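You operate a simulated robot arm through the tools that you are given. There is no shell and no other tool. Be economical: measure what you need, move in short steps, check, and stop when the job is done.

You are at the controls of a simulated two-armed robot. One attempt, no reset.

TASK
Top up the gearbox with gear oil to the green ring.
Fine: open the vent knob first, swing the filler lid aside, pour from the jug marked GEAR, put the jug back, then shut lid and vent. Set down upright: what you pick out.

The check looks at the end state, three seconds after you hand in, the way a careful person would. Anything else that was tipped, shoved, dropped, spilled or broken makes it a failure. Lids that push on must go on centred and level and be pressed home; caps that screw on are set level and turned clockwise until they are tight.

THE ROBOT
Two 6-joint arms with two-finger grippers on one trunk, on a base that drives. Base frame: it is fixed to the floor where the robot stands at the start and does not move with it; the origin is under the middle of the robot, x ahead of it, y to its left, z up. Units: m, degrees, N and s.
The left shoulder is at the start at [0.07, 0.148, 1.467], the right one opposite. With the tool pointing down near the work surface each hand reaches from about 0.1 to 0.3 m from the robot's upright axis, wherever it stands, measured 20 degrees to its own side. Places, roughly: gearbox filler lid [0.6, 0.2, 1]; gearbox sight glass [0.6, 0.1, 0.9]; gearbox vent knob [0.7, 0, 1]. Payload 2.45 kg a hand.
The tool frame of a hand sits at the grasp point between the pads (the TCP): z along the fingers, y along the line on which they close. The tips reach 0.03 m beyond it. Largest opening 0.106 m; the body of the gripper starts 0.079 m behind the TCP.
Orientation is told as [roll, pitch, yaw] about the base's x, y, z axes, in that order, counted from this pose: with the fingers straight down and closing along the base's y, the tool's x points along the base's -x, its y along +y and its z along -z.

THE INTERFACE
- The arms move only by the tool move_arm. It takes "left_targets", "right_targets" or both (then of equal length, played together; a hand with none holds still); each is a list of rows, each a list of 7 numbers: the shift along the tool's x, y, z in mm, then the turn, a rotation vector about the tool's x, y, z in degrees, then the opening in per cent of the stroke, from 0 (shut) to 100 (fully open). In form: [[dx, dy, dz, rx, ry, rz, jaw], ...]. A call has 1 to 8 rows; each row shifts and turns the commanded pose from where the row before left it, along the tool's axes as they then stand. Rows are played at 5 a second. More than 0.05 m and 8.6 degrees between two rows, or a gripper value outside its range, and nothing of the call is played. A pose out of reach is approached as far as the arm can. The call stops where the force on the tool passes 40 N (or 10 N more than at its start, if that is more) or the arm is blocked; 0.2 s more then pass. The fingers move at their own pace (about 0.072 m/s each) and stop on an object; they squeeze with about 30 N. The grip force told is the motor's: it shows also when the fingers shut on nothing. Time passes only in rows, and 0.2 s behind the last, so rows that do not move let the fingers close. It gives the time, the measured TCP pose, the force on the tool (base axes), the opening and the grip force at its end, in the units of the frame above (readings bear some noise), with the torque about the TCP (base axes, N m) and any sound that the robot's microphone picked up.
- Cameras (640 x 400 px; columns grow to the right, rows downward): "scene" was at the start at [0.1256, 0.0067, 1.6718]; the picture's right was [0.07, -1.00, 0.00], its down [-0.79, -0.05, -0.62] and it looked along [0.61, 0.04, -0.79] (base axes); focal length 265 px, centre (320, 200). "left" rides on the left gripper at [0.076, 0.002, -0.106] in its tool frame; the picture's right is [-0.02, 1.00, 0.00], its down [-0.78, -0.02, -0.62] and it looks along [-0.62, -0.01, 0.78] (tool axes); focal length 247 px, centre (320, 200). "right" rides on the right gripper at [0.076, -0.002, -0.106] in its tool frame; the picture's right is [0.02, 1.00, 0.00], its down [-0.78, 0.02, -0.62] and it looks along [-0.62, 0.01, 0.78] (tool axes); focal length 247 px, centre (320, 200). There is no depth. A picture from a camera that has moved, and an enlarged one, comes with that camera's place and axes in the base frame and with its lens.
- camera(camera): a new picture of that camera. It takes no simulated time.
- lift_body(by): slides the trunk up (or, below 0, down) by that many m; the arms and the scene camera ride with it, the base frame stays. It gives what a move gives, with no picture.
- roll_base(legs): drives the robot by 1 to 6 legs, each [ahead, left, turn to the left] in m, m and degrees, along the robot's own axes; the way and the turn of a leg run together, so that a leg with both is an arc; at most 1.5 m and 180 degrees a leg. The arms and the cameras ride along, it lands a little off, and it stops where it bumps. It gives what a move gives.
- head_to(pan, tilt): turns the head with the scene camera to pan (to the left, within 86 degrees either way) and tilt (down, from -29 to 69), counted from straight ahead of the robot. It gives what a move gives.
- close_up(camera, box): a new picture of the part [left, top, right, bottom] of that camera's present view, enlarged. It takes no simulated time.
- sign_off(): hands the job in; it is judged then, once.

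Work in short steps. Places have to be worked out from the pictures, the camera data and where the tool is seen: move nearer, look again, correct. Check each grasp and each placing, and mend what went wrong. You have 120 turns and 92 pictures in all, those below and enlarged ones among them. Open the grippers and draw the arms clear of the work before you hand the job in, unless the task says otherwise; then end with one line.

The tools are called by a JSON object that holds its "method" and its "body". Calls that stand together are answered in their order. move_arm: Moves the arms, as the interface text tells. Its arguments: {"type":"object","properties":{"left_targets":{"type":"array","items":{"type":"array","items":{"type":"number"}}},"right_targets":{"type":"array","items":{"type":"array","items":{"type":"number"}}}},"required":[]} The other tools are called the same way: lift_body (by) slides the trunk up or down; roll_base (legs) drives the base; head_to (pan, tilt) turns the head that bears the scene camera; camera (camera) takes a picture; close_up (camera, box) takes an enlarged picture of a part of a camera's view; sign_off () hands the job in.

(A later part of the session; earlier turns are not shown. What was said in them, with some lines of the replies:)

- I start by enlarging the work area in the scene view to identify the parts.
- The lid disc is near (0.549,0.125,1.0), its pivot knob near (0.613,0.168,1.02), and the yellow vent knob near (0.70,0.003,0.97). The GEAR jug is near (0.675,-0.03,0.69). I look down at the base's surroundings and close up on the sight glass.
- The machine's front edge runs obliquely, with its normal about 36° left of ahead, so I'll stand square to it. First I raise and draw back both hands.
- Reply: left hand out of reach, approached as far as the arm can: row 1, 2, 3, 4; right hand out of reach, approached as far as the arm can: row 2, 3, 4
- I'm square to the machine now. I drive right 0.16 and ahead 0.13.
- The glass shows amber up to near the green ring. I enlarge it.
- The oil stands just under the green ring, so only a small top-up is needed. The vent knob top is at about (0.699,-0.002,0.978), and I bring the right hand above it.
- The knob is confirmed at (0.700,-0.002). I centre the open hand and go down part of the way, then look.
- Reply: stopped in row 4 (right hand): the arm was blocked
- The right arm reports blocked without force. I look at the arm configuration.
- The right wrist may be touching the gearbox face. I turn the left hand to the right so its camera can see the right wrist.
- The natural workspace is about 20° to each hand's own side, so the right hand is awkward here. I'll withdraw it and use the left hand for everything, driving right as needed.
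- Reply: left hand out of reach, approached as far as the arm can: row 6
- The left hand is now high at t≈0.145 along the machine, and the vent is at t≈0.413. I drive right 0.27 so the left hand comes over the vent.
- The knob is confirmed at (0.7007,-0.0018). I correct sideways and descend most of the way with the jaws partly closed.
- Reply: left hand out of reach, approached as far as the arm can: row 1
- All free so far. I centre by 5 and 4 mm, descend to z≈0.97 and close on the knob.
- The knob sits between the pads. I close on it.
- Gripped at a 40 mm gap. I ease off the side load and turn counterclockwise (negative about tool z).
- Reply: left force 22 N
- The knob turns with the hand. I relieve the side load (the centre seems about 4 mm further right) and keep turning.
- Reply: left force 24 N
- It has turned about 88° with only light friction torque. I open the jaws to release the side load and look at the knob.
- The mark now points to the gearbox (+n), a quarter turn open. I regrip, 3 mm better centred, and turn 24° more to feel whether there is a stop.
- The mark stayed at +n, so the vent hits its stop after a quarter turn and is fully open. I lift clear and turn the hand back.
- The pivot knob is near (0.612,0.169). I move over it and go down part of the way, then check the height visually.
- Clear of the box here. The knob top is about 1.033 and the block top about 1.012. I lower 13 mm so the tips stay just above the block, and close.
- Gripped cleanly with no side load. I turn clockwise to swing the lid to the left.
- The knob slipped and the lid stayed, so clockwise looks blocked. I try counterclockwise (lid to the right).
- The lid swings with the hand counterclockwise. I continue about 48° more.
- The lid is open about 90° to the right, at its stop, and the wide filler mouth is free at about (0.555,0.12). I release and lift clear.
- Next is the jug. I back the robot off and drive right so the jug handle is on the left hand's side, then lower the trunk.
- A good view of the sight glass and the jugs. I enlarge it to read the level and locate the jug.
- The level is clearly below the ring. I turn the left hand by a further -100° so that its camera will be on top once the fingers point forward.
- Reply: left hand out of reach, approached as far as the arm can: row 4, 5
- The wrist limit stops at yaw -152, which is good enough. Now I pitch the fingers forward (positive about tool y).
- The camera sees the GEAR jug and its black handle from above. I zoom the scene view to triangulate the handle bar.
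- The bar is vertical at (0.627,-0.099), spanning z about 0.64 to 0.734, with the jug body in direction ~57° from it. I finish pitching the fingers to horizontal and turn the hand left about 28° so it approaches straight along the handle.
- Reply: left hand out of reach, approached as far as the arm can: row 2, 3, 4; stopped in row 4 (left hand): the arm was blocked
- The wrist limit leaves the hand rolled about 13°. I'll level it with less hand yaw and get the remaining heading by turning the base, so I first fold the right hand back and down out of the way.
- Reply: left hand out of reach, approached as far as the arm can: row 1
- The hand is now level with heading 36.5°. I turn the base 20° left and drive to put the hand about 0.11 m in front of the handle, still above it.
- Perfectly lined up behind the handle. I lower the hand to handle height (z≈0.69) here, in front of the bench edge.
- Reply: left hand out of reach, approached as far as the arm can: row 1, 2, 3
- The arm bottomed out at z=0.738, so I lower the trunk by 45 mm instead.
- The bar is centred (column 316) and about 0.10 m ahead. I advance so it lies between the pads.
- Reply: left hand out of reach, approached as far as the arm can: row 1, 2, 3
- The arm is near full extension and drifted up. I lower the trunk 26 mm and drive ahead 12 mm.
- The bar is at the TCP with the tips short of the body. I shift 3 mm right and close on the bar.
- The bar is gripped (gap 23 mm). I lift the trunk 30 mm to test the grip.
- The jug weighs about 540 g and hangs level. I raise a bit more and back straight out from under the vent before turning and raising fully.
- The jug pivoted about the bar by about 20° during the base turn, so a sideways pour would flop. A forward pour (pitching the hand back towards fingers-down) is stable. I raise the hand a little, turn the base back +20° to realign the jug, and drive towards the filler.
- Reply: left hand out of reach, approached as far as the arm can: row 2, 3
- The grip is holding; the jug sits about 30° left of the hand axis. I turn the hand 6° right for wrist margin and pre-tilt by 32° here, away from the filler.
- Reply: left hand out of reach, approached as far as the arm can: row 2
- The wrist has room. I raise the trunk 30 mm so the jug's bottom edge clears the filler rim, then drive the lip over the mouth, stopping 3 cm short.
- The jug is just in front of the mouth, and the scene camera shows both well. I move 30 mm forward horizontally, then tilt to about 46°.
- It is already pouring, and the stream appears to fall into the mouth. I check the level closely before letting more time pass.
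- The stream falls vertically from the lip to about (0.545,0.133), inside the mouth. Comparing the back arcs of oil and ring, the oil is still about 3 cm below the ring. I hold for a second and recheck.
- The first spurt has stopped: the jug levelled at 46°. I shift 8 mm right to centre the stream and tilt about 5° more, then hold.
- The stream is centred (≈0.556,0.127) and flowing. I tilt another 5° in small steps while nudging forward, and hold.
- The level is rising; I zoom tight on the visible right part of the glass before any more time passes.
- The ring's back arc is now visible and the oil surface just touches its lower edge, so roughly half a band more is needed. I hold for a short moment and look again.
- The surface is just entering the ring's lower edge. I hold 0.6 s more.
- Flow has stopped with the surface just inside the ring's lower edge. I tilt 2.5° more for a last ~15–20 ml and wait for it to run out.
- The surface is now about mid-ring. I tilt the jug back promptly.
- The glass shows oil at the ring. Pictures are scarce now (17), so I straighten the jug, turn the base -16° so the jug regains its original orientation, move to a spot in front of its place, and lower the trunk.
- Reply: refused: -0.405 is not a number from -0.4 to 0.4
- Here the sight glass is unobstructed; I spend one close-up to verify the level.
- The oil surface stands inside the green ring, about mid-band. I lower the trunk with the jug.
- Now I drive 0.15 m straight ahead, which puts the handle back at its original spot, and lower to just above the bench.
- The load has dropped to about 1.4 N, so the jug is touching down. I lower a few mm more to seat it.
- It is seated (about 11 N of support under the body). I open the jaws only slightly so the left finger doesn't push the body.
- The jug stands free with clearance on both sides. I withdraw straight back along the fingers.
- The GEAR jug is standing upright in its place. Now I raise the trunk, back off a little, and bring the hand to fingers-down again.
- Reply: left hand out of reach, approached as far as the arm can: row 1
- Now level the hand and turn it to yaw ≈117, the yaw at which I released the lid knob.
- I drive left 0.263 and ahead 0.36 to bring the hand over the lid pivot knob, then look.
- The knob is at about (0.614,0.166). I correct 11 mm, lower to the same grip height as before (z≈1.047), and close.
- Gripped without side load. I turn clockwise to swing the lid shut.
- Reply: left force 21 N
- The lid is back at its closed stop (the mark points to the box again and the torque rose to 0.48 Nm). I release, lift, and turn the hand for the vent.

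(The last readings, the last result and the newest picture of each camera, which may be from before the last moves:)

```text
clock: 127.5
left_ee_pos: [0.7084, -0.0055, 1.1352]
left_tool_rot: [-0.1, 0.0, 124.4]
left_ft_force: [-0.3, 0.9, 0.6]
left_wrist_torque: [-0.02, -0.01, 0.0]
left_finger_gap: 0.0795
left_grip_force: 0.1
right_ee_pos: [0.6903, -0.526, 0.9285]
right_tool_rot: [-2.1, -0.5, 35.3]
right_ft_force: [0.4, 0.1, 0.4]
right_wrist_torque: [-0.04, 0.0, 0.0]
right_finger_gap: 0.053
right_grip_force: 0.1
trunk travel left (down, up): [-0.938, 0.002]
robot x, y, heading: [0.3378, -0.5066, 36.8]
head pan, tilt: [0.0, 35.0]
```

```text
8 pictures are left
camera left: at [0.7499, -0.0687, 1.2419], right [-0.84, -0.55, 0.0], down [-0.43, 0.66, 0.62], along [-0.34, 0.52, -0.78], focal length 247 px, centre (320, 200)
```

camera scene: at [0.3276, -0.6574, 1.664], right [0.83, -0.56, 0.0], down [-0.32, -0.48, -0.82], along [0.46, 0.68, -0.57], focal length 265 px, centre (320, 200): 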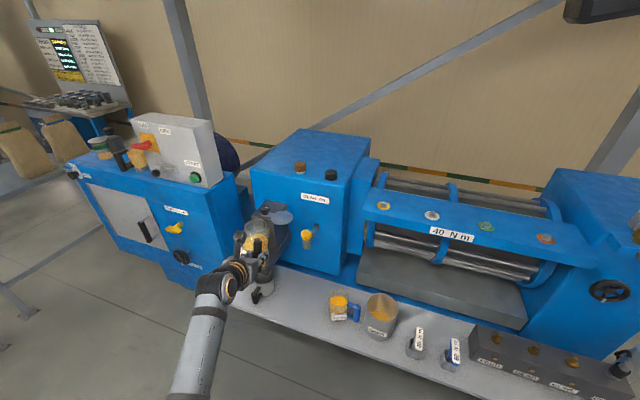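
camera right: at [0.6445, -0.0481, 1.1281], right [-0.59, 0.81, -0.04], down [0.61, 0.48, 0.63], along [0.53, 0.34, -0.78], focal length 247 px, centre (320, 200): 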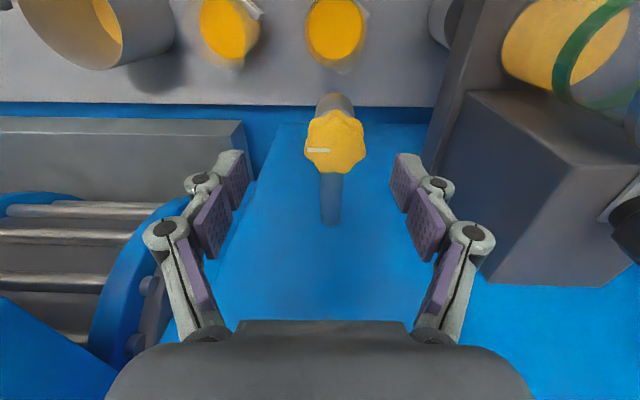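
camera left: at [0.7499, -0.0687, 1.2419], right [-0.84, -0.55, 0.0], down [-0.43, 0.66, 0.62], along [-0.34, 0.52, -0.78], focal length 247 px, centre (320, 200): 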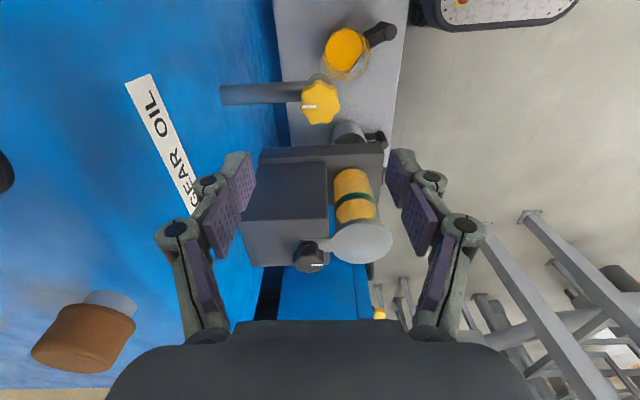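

The knob is well aligned (column 320). I descend to z≈0.970 and close.

{"method": "move_arm", "body": {"left_targets": [[-2, -1, 30, 0, 0, 0, 75], [0, 0, 35, 0, 0, 0, 75], [0, 0, 35, 0, 0, 0, 75], [0, 0, 35, 0, 0, 0, 75], [0, 0, 30, 0, 0, 0, 75], [0, 0, 0, 0, 0, 0, 70]]}}

{"method": "move_arm", "body": {"left_targets": [[0, 0, 0, 0, 0, 0, 30], [0, 0, 0, 0, 0, 0, 10], [0, 0, 0, 0, 0, 0, 10], [0, 0, 0, 0, 0, 0, 10]]}}

```text
clock: 128.9
left_ee_pos: [0.7077, -0.0042, 0.9714]
left_tool_rot: [-0.1, 0.0, 124.1]
left_ft_force: [-0.1, 0.4, 0.1]
left_wrist_torque: [0.05, -0.01, 0.01]
left_finger_gap: 0.0743
left_grip_force: 0.0
right_ee_pos: [0.6895, -0.5284, 0.9275]
right_tool_rot: [-2.0, -0.5, 35.3]
right_ft_force: [0.8, 0.8, -0.4]
right_wrist_torque: [0.01, -0.02, 0.0]
right_finger_gap: 0.0528
right_grip_force: 0.0
trunk travel left (down, up): [-0.938, 0.002]
robot x, y, heading: [0.3406, -0.506, 36.7]
head pan, tilt: [0.0, 35.0]
```

```text
clock: 129.9
left_ee_pos: [0.7095, -0.004, 0.9708]
left_tool_rot: [0.0, 0.0, 124.2]
left_ft_force: [1.6, 2.7, 0.6]
left_wrist_torque: [0.05, -0.07, -0.02]
left_finger_gap: 0.0401
left_grip_force: 45.1
right_ee_pos: [0.6913, -0.5266, 0.9274]
right_tool_rot: [-1.9, -0.4, 35.3]
right_ft_force: [0.0, 1.0, 0.0]
right_wrist_torque: [-0.01, 0.01, -0.01]
right_finger_gap: 0.0528
right_grip_force: 0.0
trunk travel left (down, up): [-0.938, 0.002]
robot x, y, heading: [0.3409, -0.505, 36.7]
head pan, tilt: [0.0, 35.0]
```

Gripped with little side load. I turn clockwise about 104° in two parts, until it tightens.

{"method": "move_arm", "body": {"left_targets": [[0, 0, 0, 0, 0, 8, 10], [0, 0, 0, 0, 0, 8, 10], [0, 0, 0, 0, 0, 8, 10], [0, 0, 0, 0, 0, 8, 10], [0, 0, 0, 0, 0, 8, 10], [0, 0, 0, 0, 0, 8, 10], [0, 0, 0, 0, 0, 0, 10]]}}

{"method": "move_arm", "body": {"left_targets": [[0, 0, 0, 0, 0, 8, 10], [0, 0, 0, 0, 0, 8, 10], [0, 0, 0, 0, 0, 8, 10], [0, 0, 0, 0, 0, 8, 10], [0, 0, 0, 0, 0, 8, 10], [0, 0, 0, 0, 0, 8, 10], [0, 0, 0, 0, 0, 8, 10], [0, 0, 0, 0, 0, 0, 10]]}}

{"method": "camera", "body": {"camera": "left"}}

```text
clock: 131.5
left_ee_pos: [0.7038, -0.0044, 0.9713]
left_tool_rot: [0.0, 0.0, 76.2]
left_ft_force: [-17.3, 2.9, 4.8]
left_wrist_torque: [-0.06, 0.51, 0.09]
left_finger_gap: 0.0402
left_grip_force: 44.8
right_ee_pos: [0.6882, -0.5281, 0.9306]
right_tool_rot: [-2.1, -0.7, 35.4]
right_ft_force: [0.6, 0.0, -0.3]
right_wrist_torque: [0.0, 0.01, 0.03]
right_finger_gap: 0.0529
right_grip_force: 0.0
trunk travel left (down, up): [-0.938, 0.002]
robot x, y, heading: [0.3388, -0.5021, 36.8]
head pan, tilt: [0.0, 35.0]
```

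```text
clock: 133.3
left_ee_pos: [0.7062, 0.0004, 0.9712]
left_tool_rot: [0.0, -0.5, 20.0]
left_ft_force: [-19.2, 14.0, 3.7]
left_wrist_torque: [0.16, -0.08, 0.6]
left_finger_gap: 0.0401
left_grip_force: 45.2
right_ee_pos: [0.6883, -0.5264, 0.9296]
right_tool_rot: [-2.2, -0.6, 35.3]
right_ft_force: [0.0, 1.3, 0.2]
right_wrist_torque: [0.02, -0.01, -0.01]
right_finger_gap: 0.053
right_grip_force: 0.0
trunk travel left (down, up): [-0.938, 0.002]
robot x, y, heading: [0.3411, -0.5059, 36.7]
head pan, tilt: [0.0, 35.0]
```

```text
7 pictures are left
camera left: at [0.6328, -0.0241, 1.0778], right [-0.32, 0.95, 0.0], down [0.74, 0.25, 0.63], along [0.59, 0.2, -0.78], focal length 247 px, centre (320, 200)
```

left: 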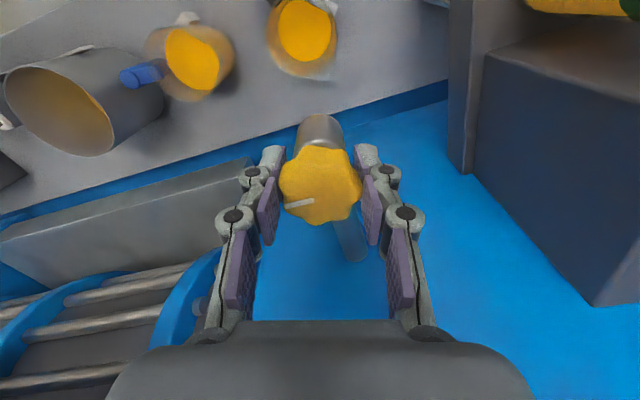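

The vent is tight (0.6 Nm, hand slipped at the stop, and the mark points right as at the start). I release, lift clear and back the robot off.

{"method": "move_arm", "body": {"left_targets": [[0, 0, 0, 0, 0, 0, 60], [0, 0, 0, 0, 0, 0, 80], [0, 0, -30, 0, 0, 0, 100], [0, 0, -35, 0, 0, 0, 100], [0, 0, -35, 0, 0, 0, 100], [0, 0, -35, 0, 0, 0, 100], [0, 0, -25, 0, 0, 0, 100]]}}

{"method": "roll_base", "body": {"legs": [[-0.3, 0, 0]]}}

{"method": "camera", "body": {"camera": "scene"}}

```text
clock: 134.9
left_ee_pos: [0.7103, -0.0035, 1.1304]
left_tool_rot: [-0.1, 0.0, 20.2]
left_ft_force: [-0.6, 0.0, -0.1]
left_wrist_torque: [0.04, 0.01, 0.04]
left_finger_gap: 0.1059
left_grip_force: 0.0
right_ee_pos: [0.6908, -0.5271, 0.9282]
right_tool_rot: [-2.0, -0.4, 35.3]
right_ft_force: [-0.2, 0.2, -0.4]
right_wrist_torque: [0.0, 0.0, -0.04]
right_finger_gap: 0.0528
right_grip_force: 0.2
trunk travel left (down, up): [-0.938, 0.002]
robot x, y, heading: [0.3449, -0.5019, 36.6]
head pan, tilt: [0.0, 35.0]
```

```text
clock: 136.9
left_ee_pos: [0.4703, -0.181, 1.1293]
left_tool_rot: [0.0, 0.0, 20.4]
left_ft_force: [0.6, -0.8, -0.4]
left_wrist_torque: [-0.01, 0.03, 0.01]
left_finger_gap: 0.106
left_grip_force: 0.0
right_ee_pos: [0.4539, -0.7043, 0.9275]
right_tool_rot: [-2.1, -0.5, 35.5]
right_ft_force: [0.9, -0.5, 0.7]
right_wrist_torque: [0.01, -0.01, 0.01]
right_finger_gap: 0.0528
right_grip_force: 0.0
trunk travel left (down, up): [-0.938, 0.002]
robot x, y, heading: [0.103, -0.6807, 36.9]
head pan, tilt: [0.0, 35.0]
```

```text
6 pictures are left
camera scene: at [0.2152, -0.5977, 1.6938], right [0.6, -0.8, 0.0], down [-0.46, -0.35, -0.82], along [0.65, 0.49, -0.58], focal length 265 px, centre (320, 200)
```

scene: 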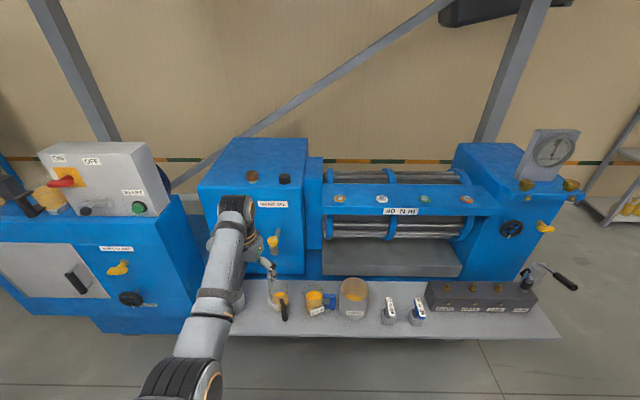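

I move the robot aside to the right to get a clear view of the lid and vent for a last check, and open the right gripper.

{"method": "roll_base", "body": {"legs": [[0, -0.25, 0]]}}

{"method": "move_arm", "body": {"right_targets": [[0, 0, 0, 0, 0, 0, 100], [0, 0, 0, 0, 0, 0, 100]]}}

{"method": "close_up", "body": {"camera": "scene", "box": [80, 180, 240, 320]}}

```text
clock: 138.7
left_ee_pos: [0.6181, -0.3789, 1.1288]
left_tool_rot: [-0.1, 0.0, 20.4]
left_ft_force: [0.4, -0.6, -0.1]
left_wrist_torque: [-0.06, -0.03, 0.0]
left_finger_gap: 0.1062
left_grip_force: 0.0
right_ee_pos: [0.5996, -0.9034, 0.9286]
right_tool_rot: [-2.1, -0.5, 35.5]
right_ft_force: [0.4, -0.1, -0.1]
right_wrist_torque: [0.01, -0.02, 0.0]
right_finger_gap: 0.0529
right_grip_force: 0.1
trunk travel left (down, up): [-0.938, 0.002]
robot x, y, heading: [0.2504, -0.8815, 36.8]
head pan, tilt: [0.0, 35.0]
```

```text
clock: 139.3
left_ee_pos: [0.6187, -0.379, 1.1301]
left_tool_rot: [0.0, 0.0, 20.5]
left_ft_force: [-0.1, -0.2, 0.9]
left_wrist_torque: [0.02, 0.02, -0.01]
left_finger_gap: 0.1059
left_grip_force: 0.0
right_ee_pos: [0.6015, -0.9031, 0.9291]
right_tool_rot: [-2.0, -0.6, 35.4]
right_ft_force: [-0.1, 0.2, -0.6]
right_wrist_torque: [0.02, -0.03, 0.01]
right_finger_gap: 0.106
right_grip_force: 0.0
trunk travel left (down, up): [-0.938, 0.002]
robot x, y, heading: [0.2552, -0.8859, 36.9]
head pan, tilt: [0.0, 35.0]
```

```text
2.86 times, centred on (160, 250) of scene
camera zoom: at [0.3615, -0.7968, 1.6941], right [0.6, -0.8, 0.0], down [-0.46, -0.35, -0.82], along [0.65, 0.49, -0.57], focal length 756 px, centre (777, 57)
```

zoom: 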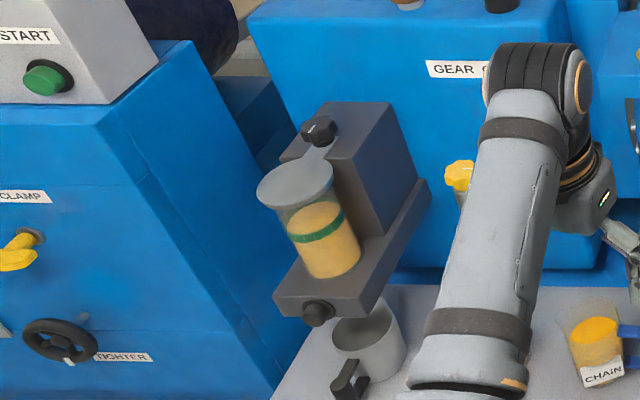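

The lid is shut centred over the glass, the oil is in the ring, the vent is closed, the jug is back upright, and both grippers are open and clear. I hand in.

{"method": "sign_off", "body": {}}

```text
The job is handed in.
```

The gearbox is topped up to the green ring with gear oil, the GEAR jug stands upright back in its place, and the lid and vent are shut.
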